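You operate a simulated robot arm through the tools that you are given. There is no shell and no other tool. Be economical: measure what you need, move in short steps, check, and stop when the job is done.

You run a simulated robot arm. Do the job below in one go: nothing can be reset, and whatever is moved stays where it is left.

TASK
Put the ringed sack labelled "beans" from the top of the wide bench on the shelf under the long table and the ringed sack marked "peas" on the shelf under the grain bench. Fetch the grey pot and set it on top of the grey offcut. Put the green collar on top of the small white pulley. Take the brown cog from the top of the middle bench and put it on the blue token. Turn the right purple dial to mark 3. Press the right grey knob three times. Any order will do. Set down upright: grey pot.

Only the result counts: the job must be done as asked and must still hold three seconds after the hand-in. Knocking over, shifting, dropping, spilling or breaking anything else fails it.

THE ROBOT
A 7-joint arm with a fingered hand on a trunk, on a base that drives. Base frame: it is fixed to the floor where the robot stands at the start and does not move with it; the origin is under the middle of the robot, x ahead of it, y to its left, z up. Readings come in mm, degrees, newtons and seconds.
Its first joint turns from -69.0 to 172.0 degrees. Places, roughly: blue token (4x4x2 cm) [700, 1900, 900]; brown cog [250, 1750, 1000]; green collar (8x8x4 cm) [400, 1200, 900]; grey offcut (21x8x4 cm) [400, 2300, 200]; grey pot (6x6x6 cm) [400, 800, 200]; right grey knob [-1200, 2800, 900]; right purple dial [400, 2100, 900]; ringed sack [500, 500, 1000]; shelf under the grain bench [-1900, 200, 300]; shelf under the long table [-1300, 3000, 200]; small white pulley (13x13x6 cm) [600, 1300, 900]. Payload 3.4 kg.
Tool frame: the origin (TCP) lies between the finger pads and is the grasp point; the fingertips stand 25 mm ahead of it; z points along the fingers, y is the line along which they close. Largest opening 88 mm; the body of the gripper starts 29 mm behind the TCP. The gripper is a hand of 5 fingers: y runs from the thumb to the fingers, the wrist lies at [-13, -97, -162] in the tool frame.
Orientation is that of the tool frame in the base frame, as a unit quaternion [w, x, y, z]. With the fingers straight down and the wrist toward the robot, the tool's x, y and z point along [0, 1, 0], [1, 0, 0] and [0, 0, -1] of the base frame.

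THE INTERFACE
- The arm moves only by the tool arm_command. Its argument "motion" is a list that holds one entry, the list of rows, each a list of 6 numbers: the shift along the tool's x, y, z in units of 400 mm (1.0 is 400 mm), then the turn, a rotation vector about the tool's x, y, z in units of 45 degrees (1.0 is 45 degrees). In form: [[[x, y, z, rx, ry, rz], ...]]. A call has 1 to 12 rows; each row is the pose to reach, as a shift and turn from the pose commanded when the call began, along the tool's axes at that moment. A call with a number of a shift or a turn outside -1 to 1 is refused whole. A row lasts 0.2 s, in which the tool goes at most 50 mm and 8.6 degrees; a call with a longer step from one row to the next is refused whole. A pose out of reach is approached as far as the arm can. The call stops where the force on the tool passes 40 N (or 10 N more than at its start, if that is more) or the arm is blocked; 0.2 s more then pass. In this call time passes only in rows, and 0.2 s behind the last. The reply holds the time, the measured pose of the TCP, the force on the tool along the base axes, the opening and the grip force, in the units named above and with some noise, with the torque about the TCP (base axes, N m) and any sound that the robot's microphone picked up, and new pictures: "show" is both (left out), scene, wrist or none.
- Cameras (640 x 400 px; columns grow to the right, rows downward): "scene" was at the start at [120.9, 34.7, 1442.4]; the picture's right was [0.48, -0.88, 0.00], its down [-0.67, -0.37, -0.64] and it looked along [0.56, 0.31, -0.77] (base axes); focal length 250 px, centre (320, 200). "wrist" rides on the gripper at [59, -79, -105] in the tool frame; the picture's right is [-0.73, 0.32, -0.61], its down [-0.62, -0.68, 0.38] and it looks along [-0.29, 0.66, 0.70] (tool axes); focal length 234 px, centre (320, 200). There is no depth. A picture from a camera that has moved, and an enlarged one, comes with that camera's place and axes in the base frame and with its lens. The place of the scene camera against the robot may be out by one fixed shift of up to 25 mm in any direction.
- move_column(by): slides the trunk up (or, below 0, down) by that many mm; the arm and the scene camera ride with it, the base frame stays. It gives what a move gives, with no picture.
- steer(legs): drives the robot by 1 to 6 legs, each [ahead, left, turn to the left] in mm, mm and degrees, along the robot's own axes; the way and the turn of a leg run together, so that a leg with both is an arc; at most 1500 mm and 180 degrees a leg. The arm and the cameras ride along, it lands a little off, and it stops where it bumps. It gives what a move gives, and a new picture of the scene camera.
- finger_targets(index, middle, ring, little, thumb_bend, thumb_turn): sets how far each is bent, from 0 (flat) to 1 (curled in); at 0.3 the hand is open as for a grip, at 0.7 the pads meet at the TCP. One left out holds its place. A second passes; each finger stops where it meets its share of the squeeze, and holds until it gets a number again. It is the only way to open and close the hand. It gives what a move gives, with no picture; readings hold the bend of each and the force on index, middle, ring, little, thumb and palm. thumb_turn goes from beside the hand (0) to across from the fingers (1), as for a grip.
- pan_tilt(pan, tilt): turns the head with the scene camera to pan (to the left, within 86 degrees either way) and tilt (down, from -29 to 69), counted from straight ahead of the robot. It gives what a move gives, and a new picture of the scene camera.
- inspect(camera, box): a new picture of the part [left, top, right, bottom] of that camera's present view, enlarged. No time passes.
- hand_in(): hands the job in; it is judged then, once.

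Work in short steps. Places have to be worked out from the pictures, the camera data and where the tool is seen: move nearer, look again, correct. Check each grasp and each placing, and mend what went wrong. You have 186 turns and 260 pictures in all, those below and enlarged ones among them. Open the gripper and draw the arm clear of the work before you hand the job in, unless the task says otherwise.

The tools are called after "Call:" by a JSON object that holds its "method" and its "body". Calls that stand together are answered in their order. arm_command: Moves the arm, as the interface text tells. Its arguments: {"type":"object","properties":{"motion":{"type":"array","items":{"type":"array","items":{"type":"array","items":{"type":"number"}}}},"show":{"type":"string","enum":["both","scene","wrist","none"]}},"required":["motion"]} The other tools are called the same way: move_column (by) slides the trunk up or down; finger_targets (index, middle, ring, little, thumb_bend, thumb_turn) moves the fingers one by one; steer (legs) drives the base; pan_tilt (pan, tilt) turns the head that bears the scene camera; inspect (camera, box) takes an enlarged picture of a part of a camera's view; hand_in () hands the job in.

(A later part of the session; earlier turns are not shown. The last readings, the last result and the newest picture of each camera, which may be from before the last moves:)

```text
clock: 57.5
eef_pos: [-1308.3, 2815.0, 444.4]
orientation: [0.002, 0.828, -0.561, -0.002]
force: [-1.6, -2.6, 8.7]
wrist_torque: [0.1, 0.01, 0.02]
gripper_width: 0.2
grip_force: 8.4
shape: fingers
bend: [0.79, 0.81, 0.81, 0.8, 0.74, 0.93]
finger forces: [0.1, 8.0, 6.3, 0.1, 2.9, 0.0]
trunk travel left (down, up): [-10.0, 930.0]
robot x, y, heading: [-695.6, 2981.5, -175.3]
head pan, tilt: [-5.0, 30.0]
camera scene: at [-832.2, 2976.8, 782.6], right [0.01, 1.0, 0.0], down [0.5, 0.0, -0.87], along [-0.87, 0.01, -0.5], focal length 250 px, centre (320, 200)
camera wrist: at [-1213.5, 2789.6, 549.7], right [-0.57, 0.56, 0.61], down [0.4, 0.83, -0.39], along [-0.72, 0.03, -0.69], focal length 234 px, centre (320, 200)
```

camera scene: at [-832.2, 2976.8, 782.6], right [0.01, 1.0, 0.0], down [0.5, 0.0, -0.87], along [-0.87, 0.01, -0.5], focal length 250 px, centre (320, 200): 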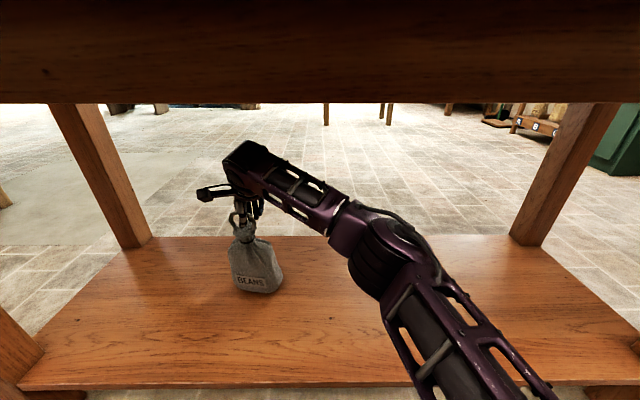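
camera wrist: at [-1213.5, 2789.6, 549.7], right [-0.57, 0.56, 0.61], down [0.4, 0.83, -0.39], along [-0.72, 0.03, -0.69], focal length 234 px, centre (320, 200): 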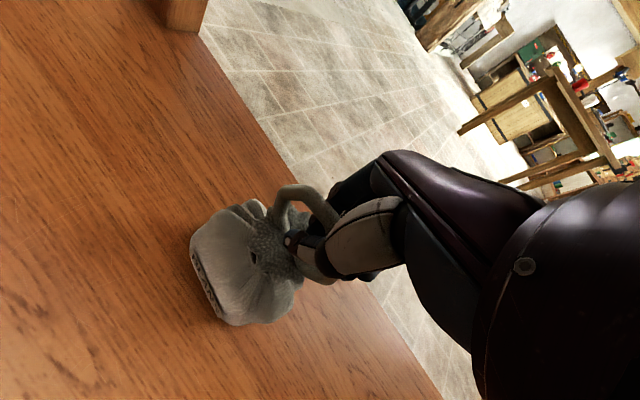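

The sack stands well inside the shelf; the hand presses slightly. I ease up 10 mm then open.

Call:
{"method": "arm_command", "body": {"motion": [[[0, 0, -0.025, 0, 0, 0]]], "show": "none"}}

Call:
{"method": "finger_targets", "body": {"index": 0.3, "middle": 0.3, "ring": 0.3, "little": 0.3, "thumb_bend": 0.3}}

Call:
{"method": "arm_command", "body": {"motion": [[[0, 0, -0.05, 0, 0, 0]]], "show": "both"}}

```text
clock: 57.9
eef_pos: [-1308.7, 2814.7, 451.7]
orientation: [-0.002, 0.827, -0.563, 0.001]
force: [-1.4, -1.6, -4.0]
wrist_torque: [-0.02, 0.05, 0.02]
gripper_width: 0.0
grip_force: 2.2
shape: fingers
bend: [0.79, 0.79, 0.8, 0.8, 0.74, 0.93]
finger forces: [0.0, 3.4, 0.0, 0.0, 1.7, 0.0]
trunk travel left (down, up): [-10.0, 930.0]
robot x, y, heading: [-698.1, 2983.5, -175.6]
head pan, tilt: [-5.0, 30.0]
```

```text
clock: 58.9
eef_pos: [-1308.8, 2815.2, 452.3]
orientation: [0.0, 0.827, -0.562, 0.0]
force: [-1.4, 2.1, 0.1]
wrist_torque: [0.03, -0.04, -0.04]
gripper_width: 85.3
grip_force: 0.7
shape: fingers
bend: [0.3, 0.3, 0.3, 0.3, 0.3, 0.97]
finger forces: [1.3, 0.0, 0.0, 0.0, 0.0, 0.0]
trunk travel left (down, up): [-10.0, 930.0]
robot x, y, heading: [-695.9, 2986.1, -175.5]
head pan, tilt: [-5.0, 30.0]
```

```text
clock: 59.3
eef_pos: [-1308.7, 2813.9, 470.5]
orientation: [-0.001, 0.827, -0.562, 0.001]
force: [-0.1, -0.3, -0.1]
wrist_torque: [0.02, 0.01, -0.01]
gripper_width: 84.7
grip_force: 0.0
shape: fingers
bend: [0.3, 0.3, 0.3, 0.3, 0.3, 0.97]
finger forces: [0.1, 0.1, 0.1, 0.0, 0.0, 0.1]
trunk travel left (down, up): [-10.0, 930.0]
robot x, y, heading: [-695.8, 2983.2, -175.3]
head pan, tilt: [-5.0, 30.0]
camera scene: at [-833.1, 2976.9, 782.1], right [0.01, 1.0, 0.0], down [0.5, 0.0, -0.87], along [-0.87, 0.01, -0.5], focal length 250 px, centre (320, 200)
camera wrist: at [-1213.7, 2788.9, 576.3], right [-0.57, 0.56, 0.61], down [0.4, 0.83, -0.38], along [-0.72, 0.03, -0.7], focal length 234 px, centre (320, 200)
```

scene: 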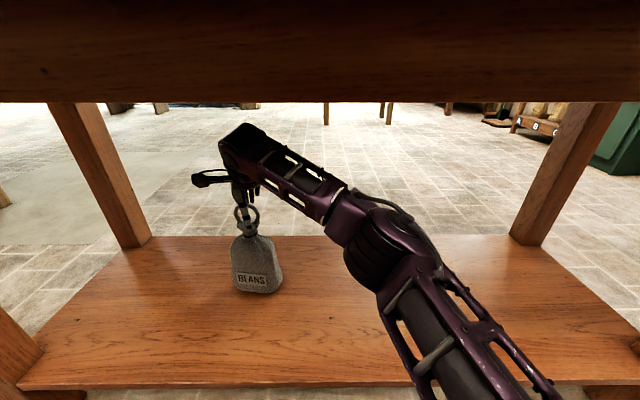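
wrist: 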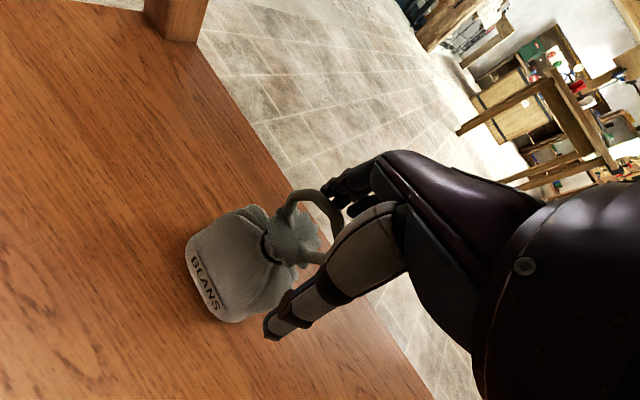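

Sack released and standing. I raise 55 mm clear of the ring and retract the hand toward the robot.

Call:
{"method": "arm_command", "body": {"motion": [[[0, 0, -0.07, 0, 0, 0], [0, 0, -0.14, 0, 0, 0], [0.035, -0.09, -0.14, 0, 0, 0], [0.07, -0.18, -0.14, 0, 0, 0], [0.105, -0.27, -0.14, 0, 0, 0], [0.14, -0.36, -0.14, 0, 0, 0]]], "show": "scene"}}

```text
clock: 60.7
eef_pos: [-1152.7, 2820.4, 528.6]
orientation: [0.0, 0.827, -0.562, -0.001]
force: [-0.5, 0.2, -0.5]
wrist_torque: [0.01, 0.0, 0.01]
gripper_width: 84.9
grip_force: 0.0
shape: fingers
bend: [0.3, 0.3, 0.3, 0.3, 0.3, 0.97]
finger forces: [0.1, 0.0, 0.0, 0.0, 0.0, 0.0]
trunk travel left (down, up): [-10.0, 930.0]
robot x, y, heading: [-693.3, 2982.6, -175.3]
head pan, tilt: [-5.0, 30.0]
camera scene: at [-833.1, 2976.9, 782.4], right [0.01, 1.0, 0.0], down [0.5, 0.0, -0.87], along [-0.87, 0.01, -0.5], focal length 250 px, centre (320, 200)
```

scene: 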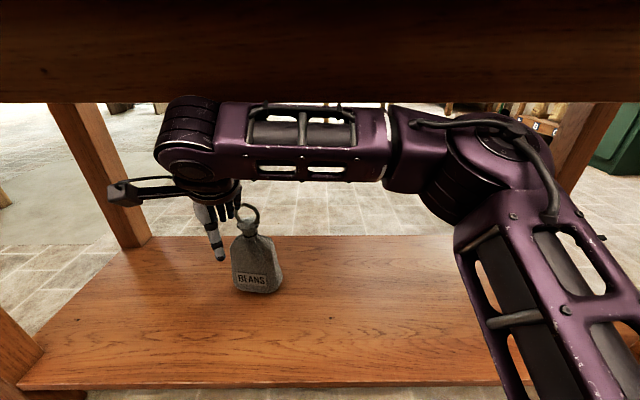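

Sack safe and the arm is still under the apron with a little margin. I back the base out 330 mm and raise the trunk, then view the bin board.

Call:
{"method": "steer", "body": {"legs": [[-330, 0, 0]]}}

Call:
{"method": "move_column", "body": {"by": 400}}

Call:
{"method": "move_column", "body": {"by": 300}}

Call:
{"method": "pan_tilt", "body": {"pan": 25, "tilt": 40}}

```text
clock: 62.9
eef_pos: [-820.7, 2844.8, 527.7]
orientation: [0.0, 0.829, -0.56, 0.0]
force: [0.5, -0.4, -1.1]
wrist_torque: [-0.03, 0.02, 0.03]
gripper_width: 84.8
grip_force: 0.1
shape: fingers
bend: [0.3, 0.3, 0.3, 0.3, 0.3, 0.97]
finger forces: [0.0, 0.0, 0.0, 0.1, 0.0, 0.0]
trunk travel left (down, up): [-10.0, 930.0]
robot x, y, heading: [-361.2, 3009.7, -174.8]
head pan, tilt: [-5.0, 30.0]
camera scene: at [-499.3, 3003.9, 782.1], right [0.0, 1.0, 0.0], down [0.5, 0.0, -0.87], along [-0.87, 0.0, -0.5], focal length 250 px, centre (320, 200)
```

scene: 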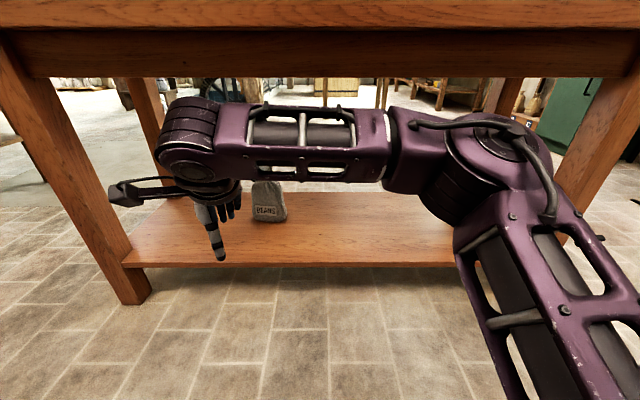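

```text
clock: 66.7
eef_pos: [-819.9, 2844.1, 929.8]
orientation: [-0.001, 0.828, -0.561, 0.0]
force: [0.4, 0.5, -0.2]
wrist_torque: [0.02, -0.01, 0.04]
gripper_width: 84.8
grip_force: 0.0
shape: fingers
bend: [0.3, 0.3, 0.3, 0.3, 0.3, 0.97]
finger forces: [0.0, 0.0, 0.1, 0.0, 0.0, 0.1]
trunk travel left (down, up): [-410.0, 530.0]
robot x, y, heading: [-364.4, 3007.9, -175.0]
head pan, tilt: [-5.0, 30.0]
```

```text
clock: 69.7
eef_pos: [-820.8, 2845.1, 1228.3]
orientation: [0.0, 0.828, -0.56, 0.0]
force: [0.4, -0.3, -0.4]
wrist_torque: [0.02, 0.04, 0.01]
gripper_width: 84.7
grip_force: 0.0
shape: fingers
bend: [0.3, 0.3, 0.3, 0.3, 0.3, 0.97]
finger forces: [0.0, 0.0, 0.0, 0.0, 0.0, 0.0]
trunk travel left (down, up): [-710.0, 230.0]
robot x, y, heading: [-368.1, 3014.2, -175.0]
head pan, tilt: [-5.0, 30.0]
```

```text
clock: 70.7
eef_pos: [-821.8, 2844.9, 1229.1]
orientation: [0.001, 0.829, -0.56, 0.0]
force: [0.6, 0.9, 0.5]
wrist_torque: [0.04, 0.0, 0.01]
gripper_width: 84.9
grip_force: 0.1
shape: fingers
bend: [0.3, 0.3, 0.3, 0.3, 0.3, 0.97]
finger forces: [0.0, 0.1, 0.0, 0.1, 0.1, 0.0]
trunk travel left (down, up): [-710.0, 230.0]
robot x, y, heading: [-366.0, 3009.5, -175.2]
head pan, tilt: [25.0, 40.0]
camera scene: at [-482.7, 2961.5, 1466.8], right [-0.5, 0.87, 0.0], down [0.56, 0.32, -0.77], along [-0.66, -0.38, -0.64], focal length 250 px, centre (320, 200)
```

scene: 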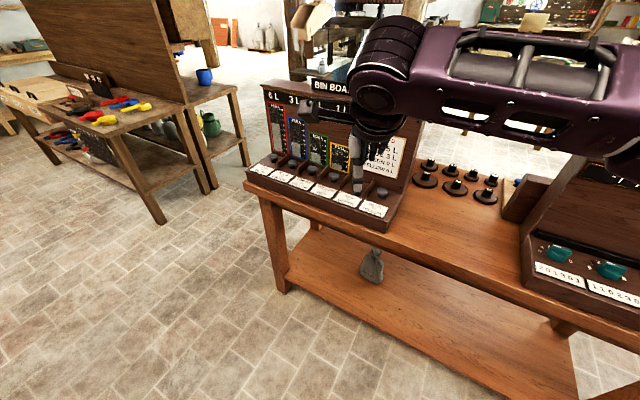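

Row of grey knobs on the bin board; I zoom in on the right one.

Call:
{"method": "inspect", "body": {"camera": "scene", "box": [240, 120, 440, 240]}}

Call:
{"method": "arm_command", "body": {"motion": [[[0, 0, 0, 0, 0, 0]]], "show": "wrist"}}

```text
3.20 times, centred on (340, 180) of scene
camera zoom: at [-482.7, 2961.5, 1466.8], right [-0.5, 0.87, 0.0], down [0.56, 0.32, -0.77], along [-0.66, -0.38, -0.64], focal length 798 px, centre (256, 264)
```

zoom: 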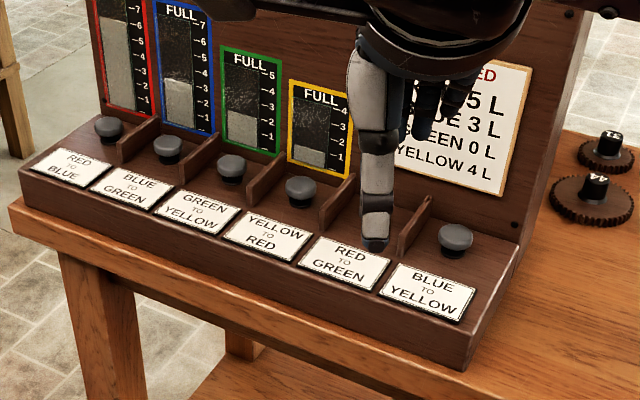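

```text
clock: 71.1
eef_pos: [-820.9, 2844.4, 1228.7]
orientation: [0.0, 0.828, -0.56, 0.0]
force: [0.1, 0.1, 0.7]
wrist_torque: [0.01, 0.03, -0.02]
gripper_width: 85.1
grip_force: 0.1
shape: fingers
bend: [0.3, 0.3, 0.3, 0.3, 0.3, 0.97]
finger forces: [0.0, 0.0, 0.0, 0.0, 0.0, 0.0]
trunk travel left (down, up): [-710.0, 230.0]
robot x, y, heading: [-362.7, 3012.6, -174.8]
head pan, tilt: [25.0, 40.0]
camera wrist: at [-725.2, 2820.3, 1333.9], right [-0.57, 0.55, 0.61], down [0.4, 0.83, -0.38], along [-0.72, 0.02, -0.7], focal length 234 px, centre (320, 200)
```

wrist: 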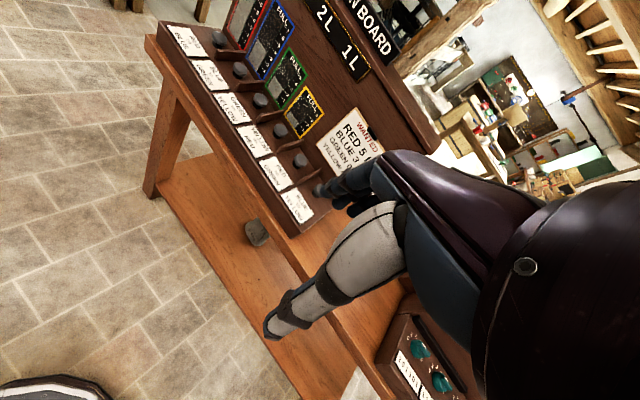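

Right grey knob is the rightmost plunger ("blue to yellow"). I'll make a pointing hand: index kept straight, the rest curled.

Call:
{"method": "finger_targets", "body": {"index": 0.2, "middle": 1, "ring": 1, "little": 1, "thumb_bend": 1}}

Call:
{"method": "arm_command", "body": {"motion": [[[0, 0, 0, 0, 0, 0]]], "show": "both"}}

Call:
{"method": "inspect", "body": {"camera": "wrist", "box": [220, 120, 420, 300]}}

```text
clock: 72.1
eef_pos: [-819.7, 2845.0, 1229.7]
orientation: [0.0, 0.828, -0.56, 0.001]
force: [-0.3, -0.6, 1.2]
wrist_torque: [-0.02, 0.02, -0.01]
gripper_width: 25.3
grip_force: 0.0
shape: fingers
bend: [0.2, 1.0, 1.0, 1.0, 1.0, 0.97]
finger forces: [0.0, 0.1, 0.0, 0.1, 0.1, 0.0]
trunk travel left (down, up): [-710.0, 230.0]
robot x, y, heading: [-359.2, 3008.4, -175.2]
head pan, tilt: [25.0, 40.0]
```

```text
clock: 72.5
eef_pos: [-820.6, 2844.4, 1227.3]
orientation: [-0.001, 0.828, -0.56, 0.0]
force: [0.2, 0.1, -0.1]
wrist_torque: [0.02, -0.04, 0.0]
gripper_width: 24.9
grip_force: 0.0
shape: fingers
bend: [0.2, 1.0, 1.0, 1.0, 1.0, 0.97]
finger forces: [0.0, 0.0, 0.0, 0.1, 0.0, 0.0]
trunk travel left (down, up): [-710.0, 230.0]
robot x, y, heading: [-361.4, 3008.7, -175.2]
head pan, tilt: [25.0, 40.0]
camera scene: at [-482.6, 2961.4, 1466.8], right [-0.5, 0.87, 0.0], down [0.56, 0.32, -0.77], along [-0.66, -0.38, -0.64], focal length 250 px, centre (320, 200)
camera wrist: at [-725.2, 2820.3, 1333.8], right [-0.57, 0.55, 0.61], down [0.4, 0.83, -0.38], along [-0.72, 0.02, -0.7], focal length 234 px, centre (320, 200)
```

scene: 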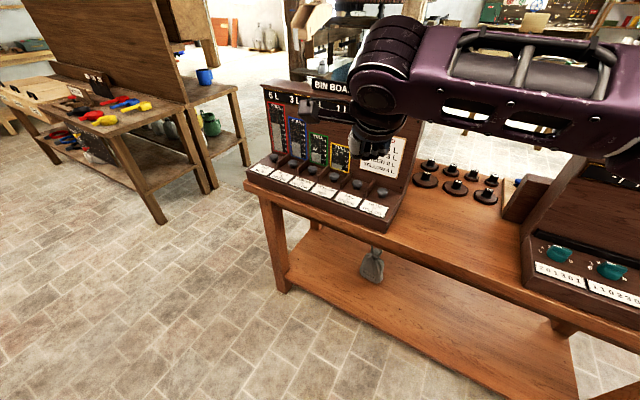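
wrist: 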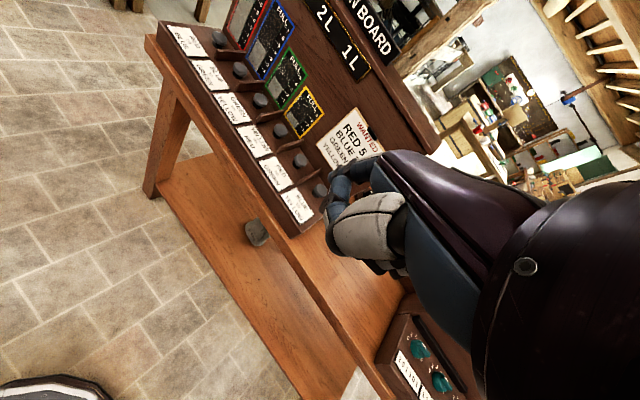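

```text
2.22 times, centred on (320, 210) of wrist
camera zoom: at [-725.2, 2820.3, 1333.8], right [-0.57, 0.55, 0.61], down [0.4, 0.83, -0.38], along [-0.72, 0.02, -0.7], focal length 520 px, centre (320, 178)
```

zoom: 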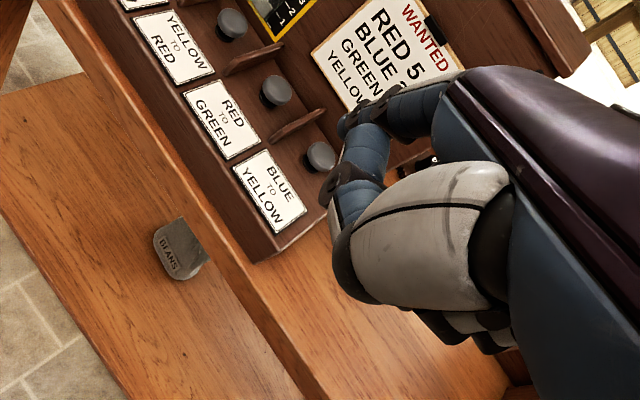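

The index is hidden from the wrist camera; the near curled finger is the little one. I'll use the little finger as pointer instead.

Call:
{"method": "finger_targets", "body": {"index": 1, "little": 0.25}}

Call:
{"method": "inspect", "body": {"camera": "wrist", "box": [220, 120, 420, 300]}}

Call:
{"method": "inspect", "body": {"camera": "scene", "box": [320, 80, 440, 200]}}

```text
clock: 73.5
eef_pos: [-820.4, 2845.4, 1228.1]
orientation: [0.0, 0.828, -0.56, 0.001]
force: [-0.2, 0.1, 0.4]
wrist_torque: [-0.03, -0.02, 0.0]
gripper_width: 14.0
grip_force: 0.1
shape: fingers
bend: [0.9, 1.0, 1.0, 0.25, 1.0, 0.93]
finger forces: [0.0, 0.0, 0.0, 0.1, 0.0, 0.0]
trunk travel left (down, up): [-710.0, 230.0]
robot x, y, heading: [-358.6, 3009.6, -175.7]
head pan, tilt: [25.0, 40.0]
```

```text
2.22 times, centred on (320, 210) of wrist
camera zoom: at [-725.2, 2820.3, 1333.8], right [-0.57, 0.55, 0.61], down [0.4, 0.83, -0.38], along [-0.72, 0.02, -0.7], focal length 520 px, centre (320, 178)
```

zoom: 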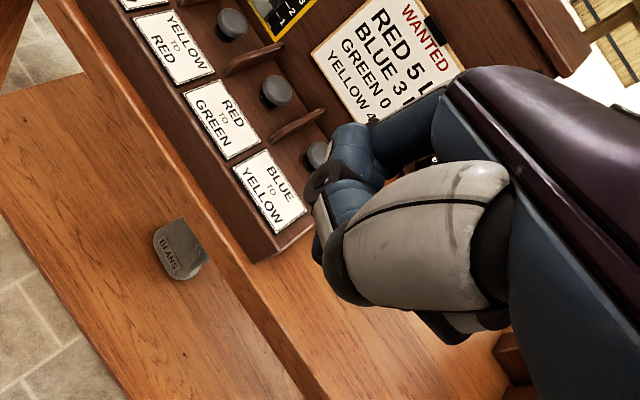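

```text
3.33 times, centred on (380, 140) of scene
camera zoom: at [-482.6, 2961.4, 1466.8], right [-0.5, 0.87, 0.0], down [0.56, 0.32, -0.77], along [-0.66, -0.38, -0.64], focal length 832 px, centre (120, 400)
```

zoom: 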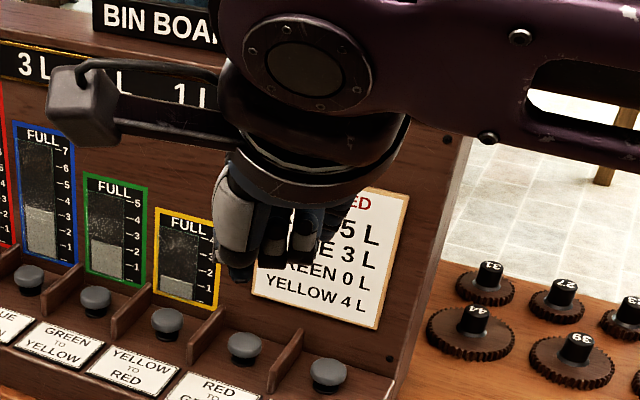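

The index is nearest the camera but not clearly visible when extended; the thumb is. I'll use the thumb tip (tool ≈ (-2,-54,25)) as pointer and rotate the hand so it's sideways to the board.

Call:
{"method": "finger_targets", "body": {"index": 1, "little": 1, "thumb_bend": 0.3}}

Call:
{"method": "arm_command", "body": {"motion": [[[0, 0, 0, 0, 0, -0.16], [0, 0, 0, 0, 0, -0.32], [0, 0, 0, 0, 0, -0.48], [0, 0, 0, 0, 0, -0.64], [0, 0, 0, 0, 0, -0.8]]], "show": "none"}}

Call:
{"method": "arm_command", "body": {"motion": [[[0, 0, 0, 0, 0, -0.16], [0, 0, 0, 0, 0, -0.32], [0, 0, 0, 0, 0, -0.48], [0, 0, 0, 0, 0, -0.6], [0, 0, 0, 0, 0, -0.73]]], "show": "both"}}

```text
clock: 74.5
eef_pos: [-820.9, 2845.1, 1229.7]
orientation: [-0.001, 0.829, -0.56, 0.0]
force: [-0.2, 0.5, 0.6]
wrist_torque: [0.0, -0.01, -0.02]
gripper_width: 52.7
grip_force: 0.1
shape: fingers
bend: [1.0, 1.0, 1.0, 1.0, 0.3, 0.97]
finger forces: [0.1, 0.1, 0.1, 0.0, 0.0, 0.1]
trunk travel left (down, up): [-710.0, 230.0]
robot x, y, heading: [-363.5, 3010.5, -174.8]
head pan, tilt: [25.0, 40.0]
```

```text
clock: 75.7
eef_pos: [-820.6, 2844.6, 1228.9]
orientation: [0.0, 0.961, -0.276, 0.001]
force: [-0.3, 0.0, -0.4]
wrist_torque: [0.03, -0.03, -0.01]
gripper_width: 52.9
grip_force: 0.2
shape: fingers
bend: [1.0, 1.0, 1.0, 1.0, 0.3, 0.97]
finger forces: [0.1, 0.1, 0.0, 0.0, 0.1, 0.0]
trunk travel left (down, up): [-710.0, 230.0]
robot x, y, heading: [-362.4, 3006.8, -175.0]
head pan, tilt: [25.0, 40.0]
```

```text
clock: 76.9
eef_pos: [-820.9, 2844.5, 1228.7]
orientation: [0.0, 1.0, 0.008, 0.0]
force: [-0.6, -1.2, -0.4]
wrist_torque: [-0.01, 0.0, 0.0]
gripper_width: 52.9
grip_force: 0.0
shape: fingers
bend: [1.0, 1.0, 1.0, 1.0, 0.3, 0.97]
finger forces: [0.0, 0.0, 0.0, 0.1, 0.1, 0.0]
trunk travel left (down, up): [-710.0, 230.0]
robot x, y, heading: [-359.0, 3010.3, -175.1]
head pan, tilt: [25.0, 40.0]
camera scene: at [-482.6, 2961.2, 1466.8], right [-0.5, 0.87, 0.0], down [0.56, 0.32, -0.77], along [-0.66, -0.38, -0.64], focal length 250 px, centre (320, 200)
camera wrist: at [-763.3, 2925.5, 1333.6], right [-0.72, -0.33, 0.61], down [-0.63, 0.67, -0.38], along [-0.28, -0.66, -0.7], focal length 234 px, centre (320, 200)
```

scene: 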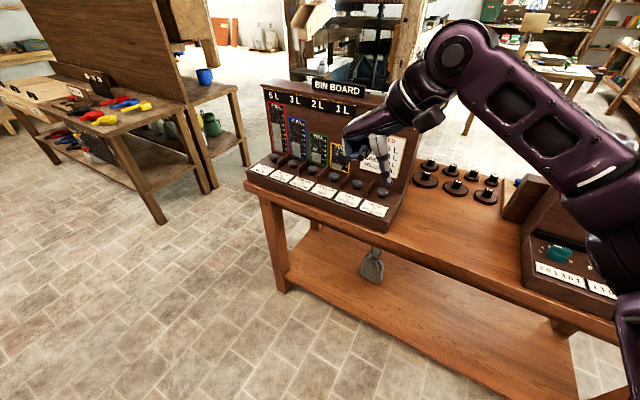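
wrist: 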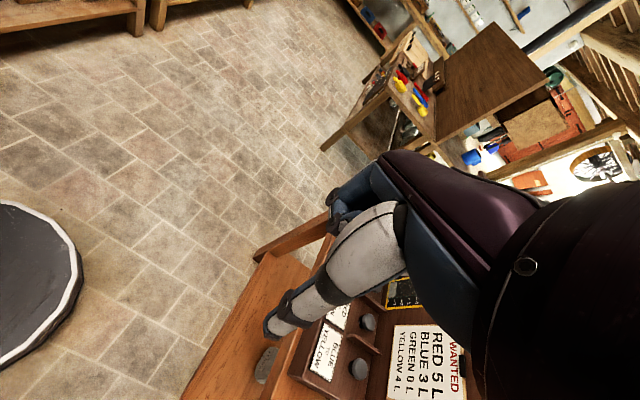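

Orientation good. I drive 180 mm closer, then view the knob with the thumb nearby.

Call:
{"method": "steer", "body": {"legs": [[180, 0, 0]]}}

Call:
{"method": "arm_command", "body": {"motion": [[[-0.1, 0.06, 0.08, 0, 0, 0], [-0.2, 0.1, 0.14, 0, 0, 0]]], "show": "both"}}

```text
clock: 78.4
eef_pos: [-1002.9, 2831.7, 1228.7]
orientation: [0.0, 1.0, 0.004, 0.0]
force: [-0.1, 0.0, -0.8]
wrist_torque: [-0.03, -0.04, -0.05]
gripper_width: 52.5
grip_force: 0.0
shape: fingers
bend: [1.0, 1.0, 1.0, 1.0, 0.3, 0.97]
finger forces: [0.0, 0.0, 0.1, 0.0, 0.0, 0.1]
trunk travel left (down, up): [-710.0, 230.0]
robot x, y, heading: [-544.0, 2992.6, -175.1]
head pan, tilt: [25.0, 40.0]
camera scene: at [-663.8, 2946.6, 1466.8], right [-0.5, 0.87, 0.0], down [0.56, 0.32, -0.77], along [-0.67, -0.38, -0.64], focal length 250 px, centre (320, 200)
```

scene: 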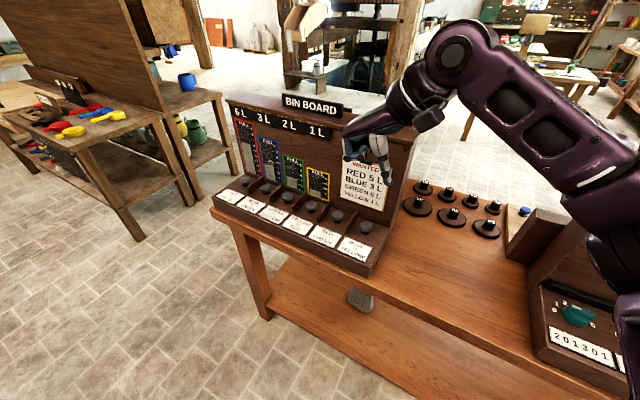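

```text
refused: row 1 steps farther than a row can; nothing moved
```

Resend with smaller steps.

Call:
{"method": "arm_command", "body": {"motion": [[[-0.07, 0.04, 0.05, 0, 0, 0], [-0.14, 0.09, 0.1, 0, 0, 0], [-0.21, 0.135, 0.14, 0, 0, 0], [-0.29, 0.18, 0.19, 0, 0, 0]]], "show": "both"}}

Call:
{"method": "inspect", "body": {"camera": "wrist", "box": [200, 200, 420, 380]}}

```text
clock: 79.4
eef_pos: [-1096.8, 2765.8, 1160.0]
orientation: [0.0, 1.0, 0.005, 0.0]
force: [-0.4, -0.5, 0.1]
wrist_torque: [0.0, -0.01, 0.0]
gripper_width: 52.6
grip_force: 0.0
shape: fingers
bend: [1.0, 1.0, 1.0, 1.0, 0.3, 0.98]
finger forces: [0.1, 0.0, 0.0, 0.0, 0.1, 0.0]
out of reach, approached as far as the arm can: row 4
trunk travel left (down, up): [-710.0, 230.0]
robot x, y, heading: [-539.8, 2993.4, -175.2]
head pan, tilt: [25.0, 40.0]
camera scene: at [-663.0, 2945.9, 1466.8], right [-0.5, 0.87, 0.0], down [0.56, 0.32, -0.77], along [-0.67, -0.38, -0.64], focal length 250 px, centre (320, 200)
camera wrist: at [-1039.6, 2845.5, 1264.3], right [-0.72, -0.33, 0.61], down [-0.63, 0.67, -0.38], along [-0.28, -0.66, -0.7], focal length 234 px, centre (320, 200)
```

scene: 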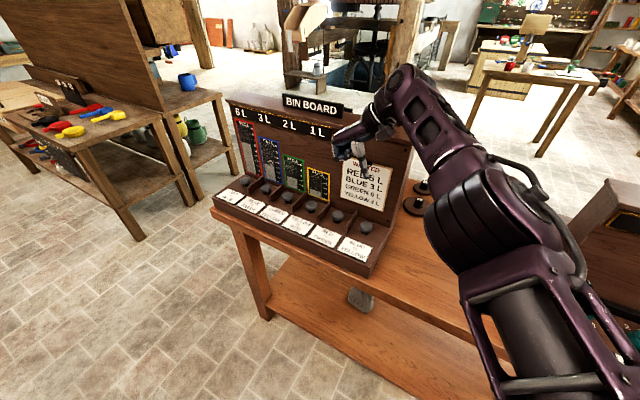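
wrist: 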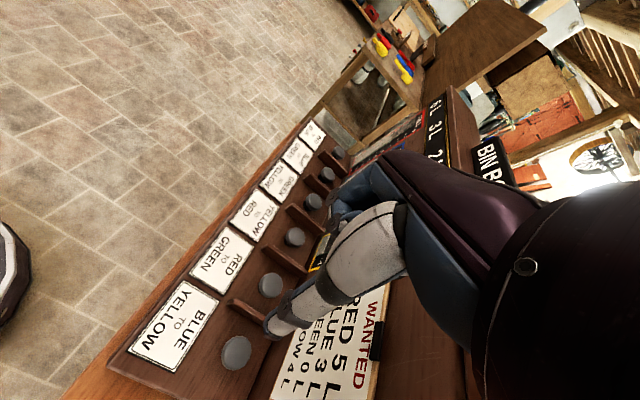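

```text
2.22 times, centred on (310, 290) of wrist
camera zoom: at [-1039.6, 2845.5, 1264.3], right [-0.72, -0.33, 0.61], down [-0.63, 0.67, -0.38], along [-0.28, -0.66, -0.7], focal length 520 px, centre (342, 0)
```

zoom: 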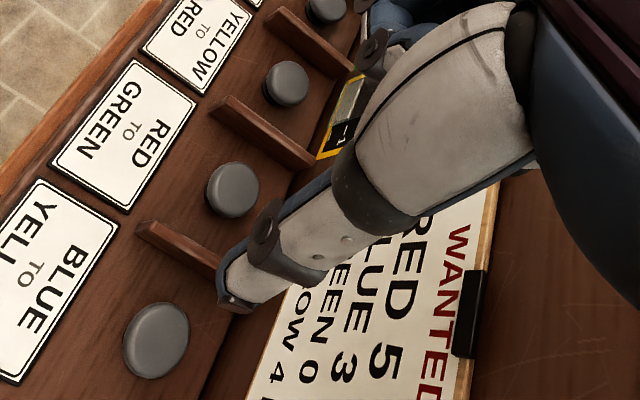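

Knob top triangulated at (-1165, 2814, 925). The arm was at its limit, so I pull back 70 mm and drive 110 mm closer.

Call:
{"method": "arm_command", "body": {"motion": [[[0.1, 0, 0, 0, 0, 0], [0.175, 0, 0, 0, 0, 0]]], "show": "none"}}

Call:
{"method": "steer", "body": {"legs": [[120, 0, 0]]}}

```text
clock: 80.0
eef_pos: [-1026.2, 2766.8, 1161.1]
orientation: [0.0, 1.0, 0.005, 0.0]
force: [0.0, -0.4, 1.0]
wrist_torque: [0.02, 0.03, 0.03]
gripper_width: 52.5
grip_force: 0.0
shape: fingers
bend: [1.0, 1.0, 1.0, 1.0, 0.3, 0.98]
finger forces: [0.0, 0.0, 0.0, 0.1, 0.0, 0.0]
trunk travel left (down, up): [-710.0, 230.0]
robot x, y, heading: [-546.7, 2994.6, -175.5]
head pan, tilt: [25.0, 40.0]
```

```text
clock: 81.2
eef_pos: [-1149.7, 2754.8, 1161.1]
orientation: [0.0, 1.0, 0.006, 0.0]
force: [-0.8, 0.3, -0.5]
wrist_torque: [0.04, 0.0, 0.02]
gripper_width: 52.6
grip_force: 0.0
shape: fingers
bend: [1.0, 1.0, 1.0, 1.0, 0.3, 0.98]
finger forces: [0.0, 0.0, 0.1, 0.0, 0.0, 0.1]
trunk travel left (down, up): [-710.0, 230.0]
robot x, y, heading: [-669.7, 2983.2, -175.0]
head pan, tilt: [25.0, 40.0]
camera scene: at [-786.2, 2936.1, 1466.8], right [-0.5, 0.87, 0.0], down [0.56, 0.32, -0.77], along [-0.66, -0.38, -0.64], focal length 250 px, centre (320, 200)
```

scene: 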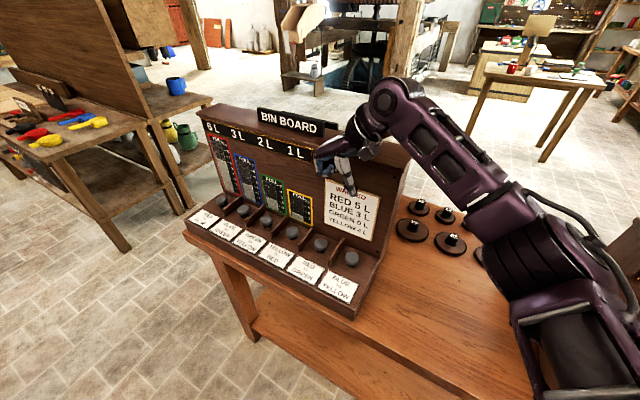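

I descend over the knob, stopping about 35 mm above it, and look.

Call:
{"method": "arm_command", "body": {"motion": [[[-0.01, -0.003, 0.11, 0, 0, 0], [-0.02, -0.006, 0.22, 0, 0, 0], [-0.03, -0.01, 0.33, 0, 0, 0], [-0.033, -0.012, 0.43, 0, 0, 0]]], "show": "both"}}

Call:
{"method": "inspect", "body": {"camera": "wrist", "box": [180, 220, 400, 400]}}

Call:
{"method": "inspect", "body": {"camera": "scene", "box": [260, 120, 440, 300]}}

```text
clock: 82.2
eef_pos: [-1163.3, 2755.7, 991.4]
orientation: [0.0, 1.0, 0.006, 0.0]
force: [0.4, 0.3, 0.0]
wrist_torque: [0.03, 0.0, -0.02]
gripper_width: 52.9
grip_force: 0.1
shape: fingers
bend: [1.0, 1.0, 1.0, 1.0, 0.3, 0.98]
finger forces: [0.0, 0.0, 0.1, 0.0, 0.0, 0.1]
trunk travel left (down, up): [-710.0, 230.0]
robot x, y, heading: [-664.0, 2983.6, -175.4]
head pan, tilt: [25.0, 40.0]
camera scene: at [-786.6, 2935.8, 1466.8], right [-0.5, 0.87, 0.0], down [0.56, 0.32, -0.77], along [-0.66, -0.38, -0.64], focal length 250 px, centre (320, 200)
camera wrist: at [-1106.0, 2837.5, 1096.2], right [-0.72, -0.33, 0.61], down [-0.63, 0.67, -0.38], along [-0.28, -0.66, -0.7], focal length 234 px, centre (320, 200)
```

scene: 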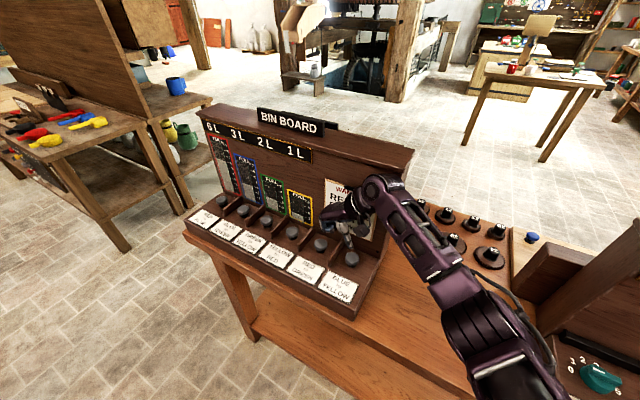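
wrist: 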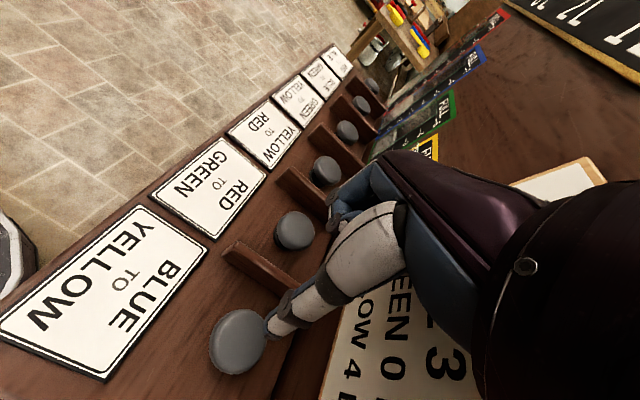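

```text
2.22 times, centred on (290, 310) of wrist
camera zoom: at [-1106.0, 2837.5, 1096.2], right [-0.72, -0.33, 0.61], down [-0.63, 0.67, -0.38], along [-0.28, -0.66, -0.7], focal length 520 px, centre (387, -44)
```

zoom: 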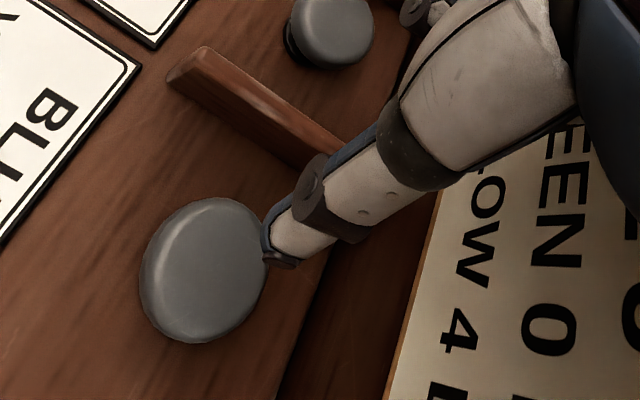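

```text
2.22 times, centred on (350, 210) of scene
camera zoom: at [-786.6, 2935.8, 1466.8], right [-0.5, 0.87, 0.0], down [0.56, 0.32, -0.77], along [-0.66, -0.38, -0.64], focal length 554 px, centre (253, 178)
```

zoom: 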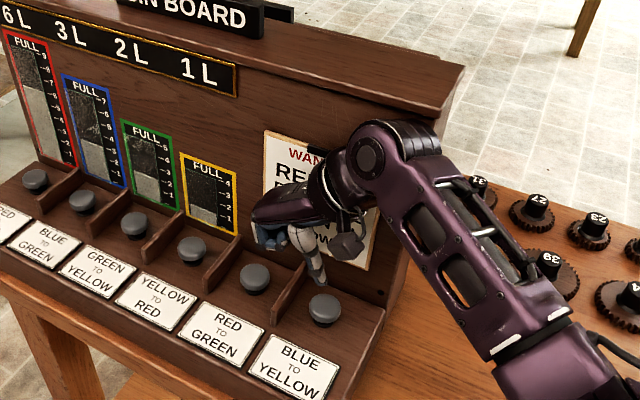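

Knob centre ≈ (-1167, 2816); thumb tip is ~40 mm above. I shift 6 mm and descend 34 mm gently.

Call:
{"method": "arm_command", "body": {"motion": [[[-0.005, -0.015, 0.03, 0, 0, 0], [-0.005, -0.015, 0.06, 0, 0, 0], [-0.005, -0.015, 0.085, 0, 0, 0]]], "show": "wrist"}}

Call:
{"method": "inspect", "body": {"camera": "scene", "box": [300, 190, 400, 290]}}

```text
clock: 83.0
eef_pos: [-1166.5, 2764.5, 957.2]
orientation: [0.0, 1.0, 0.006, 0.0]
force: [-0.2, 0.0, -0.2]
wrist_torque: [0.03, 0.04, 0.0]
gripper_width: 52.6
grip_force: 0.0
shape: fingers
bend: [1.0, 1.0, 1.0, 1.0, 0.3, 0.98]
finger forces: [0.0, 0.1, 0.1, 0.0, 0.1, 0.0]
trunk travel left (down, up): [-710.0, 230.0]
robot x, y, heading: [-668.3, 2984.0, -175.3]
head pan, tilt: [25.0, 40.0]
camera wrist: at [-1108.0, 2844.4, 1061.4], right [-0.72, -0.33, 0.61], down [-0.63, 0.67, -0.38], along [-0.28, -0.66, -0.7], focal length 234 px, centre (320, 200)
```

wrist: 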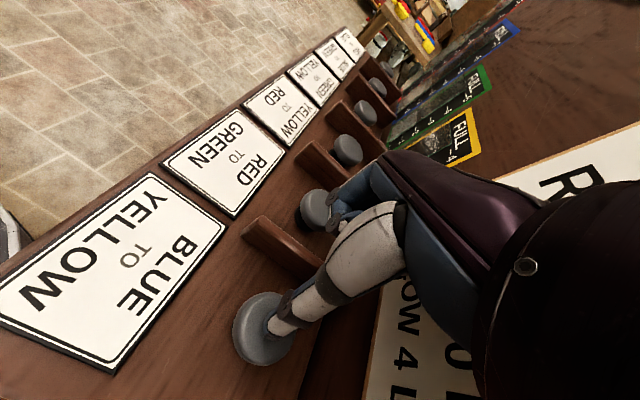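

```text
4.00 times, centred on (350, 240) of scene
camera zoom: at [-786.5, 2936.0, 1466.8], right [-0.5, 0.87, 0.0], down [0.56, 0.32, -0.77], along [-0.66, -0.38, -0.64], focal length 998 px, centre (200, 40)
```

zoom: 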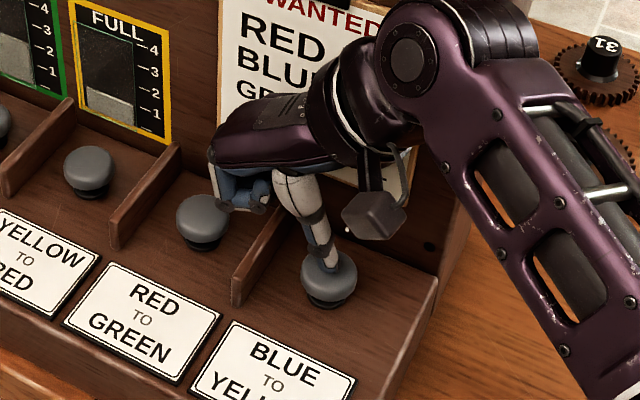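

The thumb tip is centred just above the knob, with the fist clear of its neighbour. I press down slowly.

Call:
{"method": "arm_command", "body": {"motion": [[[0, 0, 0.008, 0, 0, 0], [0, 0, 0.016, 0, 0, 0], [0, 0, 0.024, 0, 0, 0]]], "show": "none"}}

Call:
{"method": "inspect", "body": {"camera": "scene", "box": [300, 190, 400, 290]}}

```text
clock: 83.8
eef_pos: [-1164.4, 2762.5, 947.7]
orientation: [0.001, 1.0, 0.007, -0.001]
force: [-1.1, -2.3, 6.4]
wrist_torque: [0.3, 0.0, 0.03]
gripper_width: 53.1
grip_force: 2.6
shape: fingers
bend: [1.0, 1.0, 1.0, 1.0, 0.29, 0.98]
finger forces: [0.0, 0.1, 0.0, 0.0, 5.9, 0.1]
trunk travel left (down, up): [-710.0, 230.0]
robot x, y, heading: [-665.6, 2983.2, -175.3]
head pan, tilt: [25.0, 40.0]
heard: click
```

```text
4.00 times, centred on (350, 240) of scene
camera zoom: at [-785.4, 2936.0, 1467.0], right [-0.5, 0.87, 0.0], down [0.56, 0.32, -0.77], along [-0.66, -0.38, -0.64], focal length 998 px, centre (200, 40)
```

zoom: 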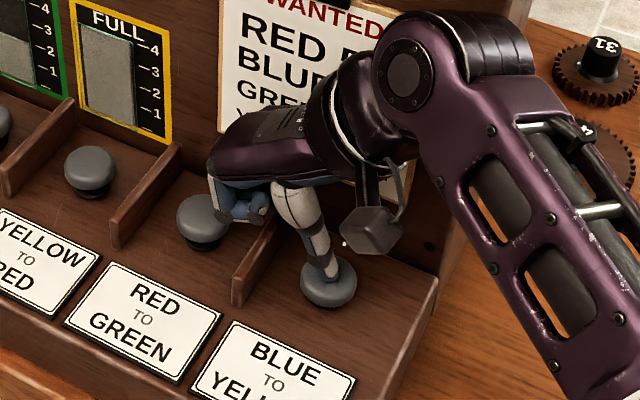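

Click heard and the yellow level rose — one press. I lift off fully and press again.

Call:
{"method": "arm_command", "body": {"motion": [[[0, 0, -0.02, 0, 0, 0], [0, 0, -0.05, 0, 0, 0], [0, 0, -0.05, 0, 0, 0]]], "show": "none"}}

Call:
{"method": "arm_command", "body": {"motion": [[[0, 0, 0.025, 0, 0, 0], [0, 0, 0.034, 0, 0, 0], [0, 0, 0.042, 0, 0, 0], [0, 0, 0.05, 0, 0, 0]]], "show": "none"}}

Call:
{"method": "arm_command", "body": {"motion": [[[0, 0, -0.02, 0, 0, 0], [0, 0, -0.05, 0, 0, 0], [0, 0, -0.05, 0, 0, 0]]], "show": "scene"}}

```text
clock: 84.7
eef_pos: [-1164.7, 2765.5, 965.7]
orientation: [0.0, 1.0, 0.006, 0.0]
force: [0.8, 0.2, 1.2]
wrist_torque: [-0.01, -0.01, 0.0]
gripper_width: 53.0
grip_force: 0.2
shape: fingers
bend: [1.0, 1.0, 1.0, 1.0, 0.3, 0.98]
finger forces: [0.1, 0.0, 0.0, 0.0, 0.0, 0.0]
trunk travel left (down, up): [-710.0, 230.0]
robot x, y, heading: [-665.8, 2981.7, -175.2]
head pan, tilt: [25.0, 40.0]
```

```text
clock: 85.7
eef_pos: [-1162.2, 2764.3, 946.7]
orientation: [0.001, 1.0, 0.006, -0.001]
force: [-0.3, -2.3, 6.8]
wrist_torque: [0.29, 0.01, 0.05]
gripper_width: 53.4
grip_force: 2.7
shape: fingers
bend: [1.0, 1.0, 1.0, 1.0, 0.28, 0.98]
finger forces: [0.0, 0.1, 0.0, 0.0, 6.4, 0.1]
trunk travel left (down, up): [-710.0, 230.0]
robot x, y, heading: [-669.2, 2986.5, -175.1]
head pan, tilt: [25.0, 40.0]
heard: click
```

```text
clock: 86.5
eef_pos: [-1165.4, 2762.9, 966.1]
orientation: [0.0, 1.0, 0.005, 0.0]
force: [-0.3, 0.7, 0.3]
wrist_torque: [0.02, 0.01, -0.01]
gripper_width: 53.0
grip_force: 0.0
shape: fingers
bend: [1.0, 1.0, 1.0, 1.0, 0.3, 0.98]
finger forces: [0.0, 0.1, 0.0, 0.0, 0.1, 0.0]
trunk travel left (down, up): [-710.0, 230.0]
robot x, y, heading: [-665.2, 2980.2, -175.4]
head pan, tilt: [25.0, 40.0]
camera scene: at [-786.5, 2936.1, 1466.8], right [-0.5, 0.87, 0.0], down [0.56, 0.32, -0.77], along [-0.66, -0.38, -0.64], focal length 250 px, centre (320, 200)
```

scene: 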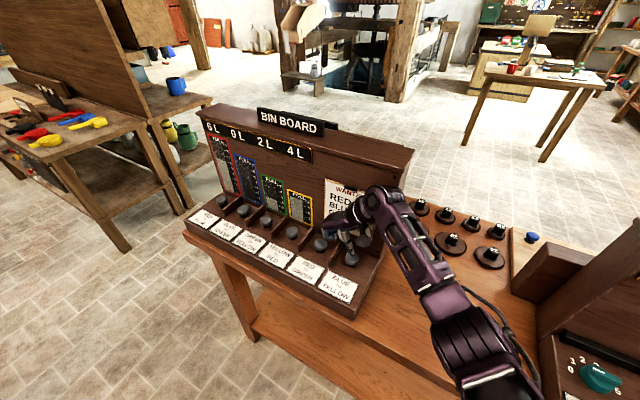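

Second click. Third press now, then lift well clear.

Call:
{"method": "arm_command", "body": {"motion": [[[0, 0, 0.025, 0, 0, 0], [0, 0, 0.034, 0, 0, 0], [0, 0, 0.042, 0, 0, 0], [0, 0, 0.05, 0, 0, 0]]], "show": "none"}}

Call:
{"method": "arm_command", "body": {"motion": [[[0, 0, -0.05, 0, 0, 0], [0, 0, -0.17, 0, 0, 0], [0, 0, -0.29, 0, 0, 0], [0, 0, -0.41, 0, 0, 0], [0.04, 0, -0.52, 0, 0, 0], [0.15, 0, -0.57, 0, 0, 0], [0.26, 0, -0.57, 0, 0, 0], [0.38, 0, -0.57, 0, 0, 0]]], "show": "scene"}}

```text
clock: 87.5
eef_pos: [-1164.8, 2764.8, 947.6]
orientation: [0.001, 1.0, 0.007, -0.001]
force: [0.9, -0.8, 6.9]
wrist_torque: [0.32, 0.02, 0.03]
gripper_width: 53.2
grip_force: 3.5
shape: fingers
bend: [1.0, 1.0, 1.0, 1.0, 0.29, 0.98]
finger forces: [0.0, 0.0, 0.0, 0.0, 6.8, 0.0]
trunk travel left (down, up): [-710.0, 230.0]
robot x, y, heading: [-668.0, 2984.4, -175.2]
head pan, tilt: [25.0, 40.0]
heard: click
```

```text
clock: 89.2
eef_pos: [-1009.9, 2765.5, 1174.0]
orientation: [0.001, 1.0, 0.006, -0.001]
force: [-0.1, -0.7, -0.5]
wrist_torque: [-0.02, 0.05, -0.01]
gripper_width: 52.9
grip_force: 0.0
shape: fingers
bend: [1.0, 1.0, 1.0, 1.0, 0.3, 0.98]
finger forces: [0.0, 0.1, 0.0, 0.0, 0.0, 0.0]
trunk travel left (down, up): [-710.0, 230.0]
robot x, y, heading: [-663.9, 2985.6, -175.1]
head pan, tilt: [25.0, 40.0]
camera scene: at [-784.8, 2935.8, 1466.9], right [-0.5, 0.87, 0.0], down [0.56, 0.32, -0.77], along [-0.67, -0.38, -0.64], focal length 250 px, centre (320, 200)
```

scene: 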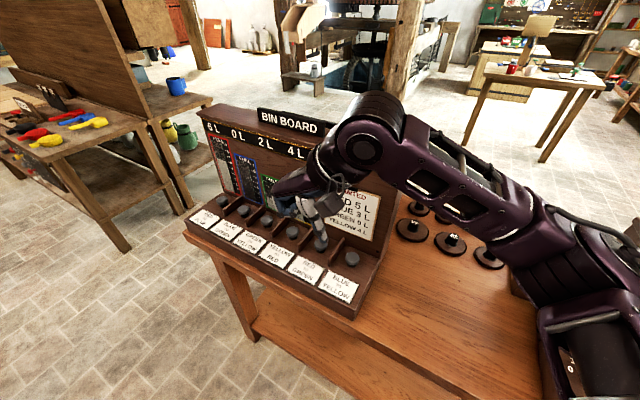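

Three clicks, done. I back away, turn toward the middle bench, and restore the hand orientation.

Call:
{"method": "steer", "body": {"legs": [[-350, 0, 0], [0, 0, 90], [900, 0, 85]]}}

Call:
{"method": "finger_targets", "body": {"index": 0.3, "middle": 0.3, "ring": 0.3, "little": 0.3, "thumb_bend": 0.3}}

Call:
{"method": "arm_command", "body": {"motion": [[[0, 0, 0, 0, 0, 0.18], [0, 0, 0, 0, 0, 0.36], [0, 0, 0, 0, 0, 0.54], [0, 0, 0, 0, 0, 0.72], [0, 0, 0, 0, 0, 0.9], [0, 0, 0, 0, 0, 0.95]]], "show": "none"}}

Call:
{"method": "arm_command", "body": {"motion": [[[0, 0, 0, 0, 0, 0.18], [0, 0, 0, 0, 0, 0.36], [0, 0, 0, 0, 0, 0.54], [0, 0, 0, 0, 0, 0.72], [0, 0, 0, 0, 0, 0.9], [0, 0, 0, 0, 0, 0.95]]], "show": "wrist"}}

```text
clock: 98.4
eef_pos: [452.6, 2536.6, 1171.7]
orientation: [-0.002, 0.23, 0.973, 0.001]
force: [0.8, 1.0, 0.0]
wrist_torque: [0.05, 0.04, 0.03]
gripper_width: 52.9
grip_force: 0.0
shape: fingers
bend: [1.0, 1.0, 1.0, 1.0, 0.3, 0.98]
finger forces: [0.1, 0.0, 0.0, 0.1, 0.1, 0.1]
trunk travel left (down, up): [-710.0, 230.0]
robot x, y, heading: [39.9, 2501.8, -22.3]
head pan, tilt: [25.0, 40.0]
stopped in leg 3: the robot was blocked; the commanded pose is now the measured one
camera scene: at [179.9, 2484.5, 1466.2], right [0.05, -1.0, 0.0], down [-0.65, -0.03, -0.76], along [0.76, 0.04, -0.65], focal length 250 px, centre (320, 200)
```

scene: 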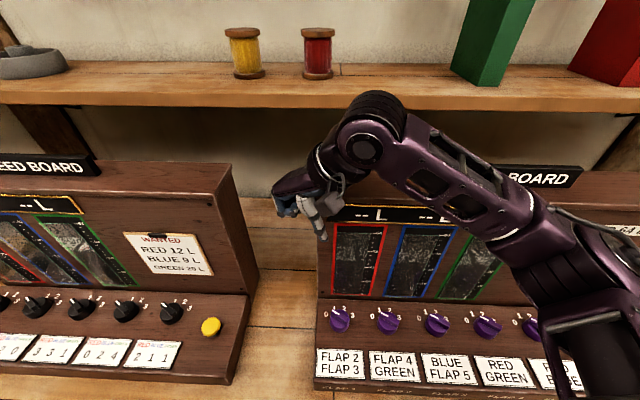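

```text
clock: 99.4
eef_pos: [449.3, 2538.8, 1174.1]
orientation: [0.0, 0.23, 0.973, 0.001]
force: [0.4, -1.2, 0.6]
wrist_torque: [0.0, 0.02, -0.04]
gripper_width: 85.0
grip_force: 0.0
shape: fingers
bend: [0.3, 0.3, 0.3, 0.3, 0.3, 0.98]
finger forces: [0.0, 0.0, 0.0, 0.0, 0.1, 0.1]
trunk travel left (down, up): [-710.0, 230.0]
robot x, y, heading: [41.0, 2502.8, -22.3]
head pan, tilt: [25.0, 40.0]
```

```text
clock: 100.8
eef_pos: [450.2, 2541.7, 1173.5]
orientation: [0.001, 0.569, 0.823, 0.0]
force: [3.9, 7.0, 2.6]
wrist_torque: [-0.25, 0.03, 0.35]
gripper_width: 84.6
grip_force: 3.3
shape: fingers
bend: [0.3, 0.3, 0.3, 0.29, 0.3, 0.98]
finger forces: [0.0, 0.0, 0.0, 6.8, 0.1, 0.0]
trunk travel left (down, up): [-710.0, 230.0]
robot x, y, heading: [41.8, 2506.0, -22.4]
head pan, tilt: [25.0, 40.0]
```

```text
clock: 101.6
eef_pos: [451.5, 2551.3, 1173.3]
orientation: [0.001, 0.708, 0.707, 0.003]
force: [16.1, 29.0, -0.6]
wrist_torque: [-0.9, 0.54, 1.52]
gripper_width: 84.7
grip_force: 14.9
shape: fingers
bend: [0.3, 0.3, 0.3, 0.28, 0.3, 0.98]
finger forces: [0.0, 0.0, 0.0, 28.9, 0.0, 0.0]
trunk travel left (down, up): [-710.0, 230.0]
robot x, y, heading: [40.4, 2503.9, -22.5]
head pan, tilt: [25.0, 40.0]
stopped in row 3: the force on the tool passed its limit at 41 N (the readings are from after the stop); the commanded pose is now the measured one
camera wrist: at [372.1, 2610.1, 1278.9], right [0.32, -0.73, 0.61], down [-0.68, -0.62, -0.39], along [0.66, -0.29, -0.69], focal length 234 px, centre (320, 200)
```

wrist: 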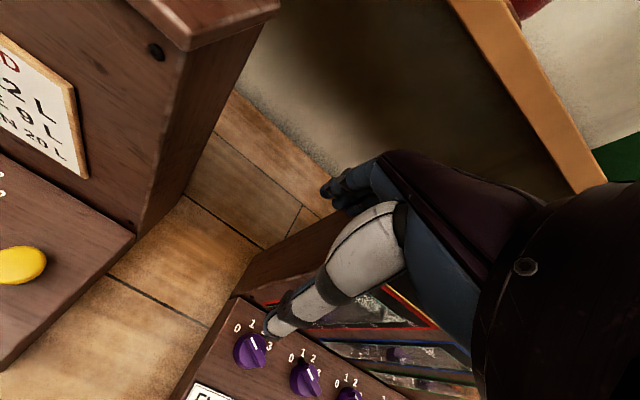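

The arc leg drove me up to the bench and a finger touched the feed board's side. I move off it (toward +y), raise, and back the base away.

Call:
{"method": "arm_command", "body": {"motion": [[[0.06, -0.03, 0, 0, 0, 0], [0.1, -0.06, -0.02, 0, 0, 0]]], "show": "scene"}}

Call:
{"method": "inspect", "body": {"camera": "scene", "box": [220, 140, 480, 400]}}

```text
clock: 102.2
eef_pos: [427.4, 2582.5, 1181.9]
orientation: [0.002, 0.713, 0.702, 0.002]
force: [0.6, 0.5, 0.0]
wrist_torque: [-0.03, 0.01, -0.01]
gripper_width: 84.7
grip_force: 0.1
shape: fingers
bend: [0.3, 0.3, 0.3, 0.3, 0.3, 0.98]
finger forces: [0.1, 0.2, 0.1, 0.0, 0.1, 0.0]
trunk travel left (down, up): [-710.0, 230.0]
robot x, y, heading: [40.6, 2501.8, -22.2]
head pan, tilt: [25.0, 40.0]
camera scene: at [175.4, 2489.5, 1466.7], right [0.05, -1.0, 0.0], down [-0.64, -0.03, -0.77], along [0.76, 0.03, -0.64], focal length 250 px, centre (320, 200)
```

scene: 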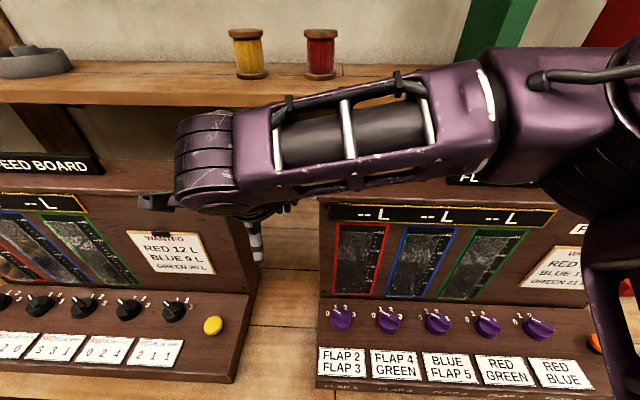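

```text
1.54 times, centred on (350, 270) of scene
camera zoom: at [175.4, 2489.5, 1466.7], right [0.05, -1.0, 0.0], down [-0.64, -0.03, -0.77], along [0.76, 0.03, -0.64], focal length 384 px, centre (274, 92)
```

zoom: 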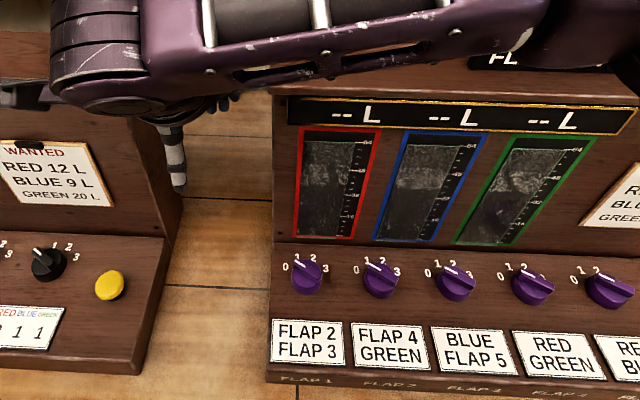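

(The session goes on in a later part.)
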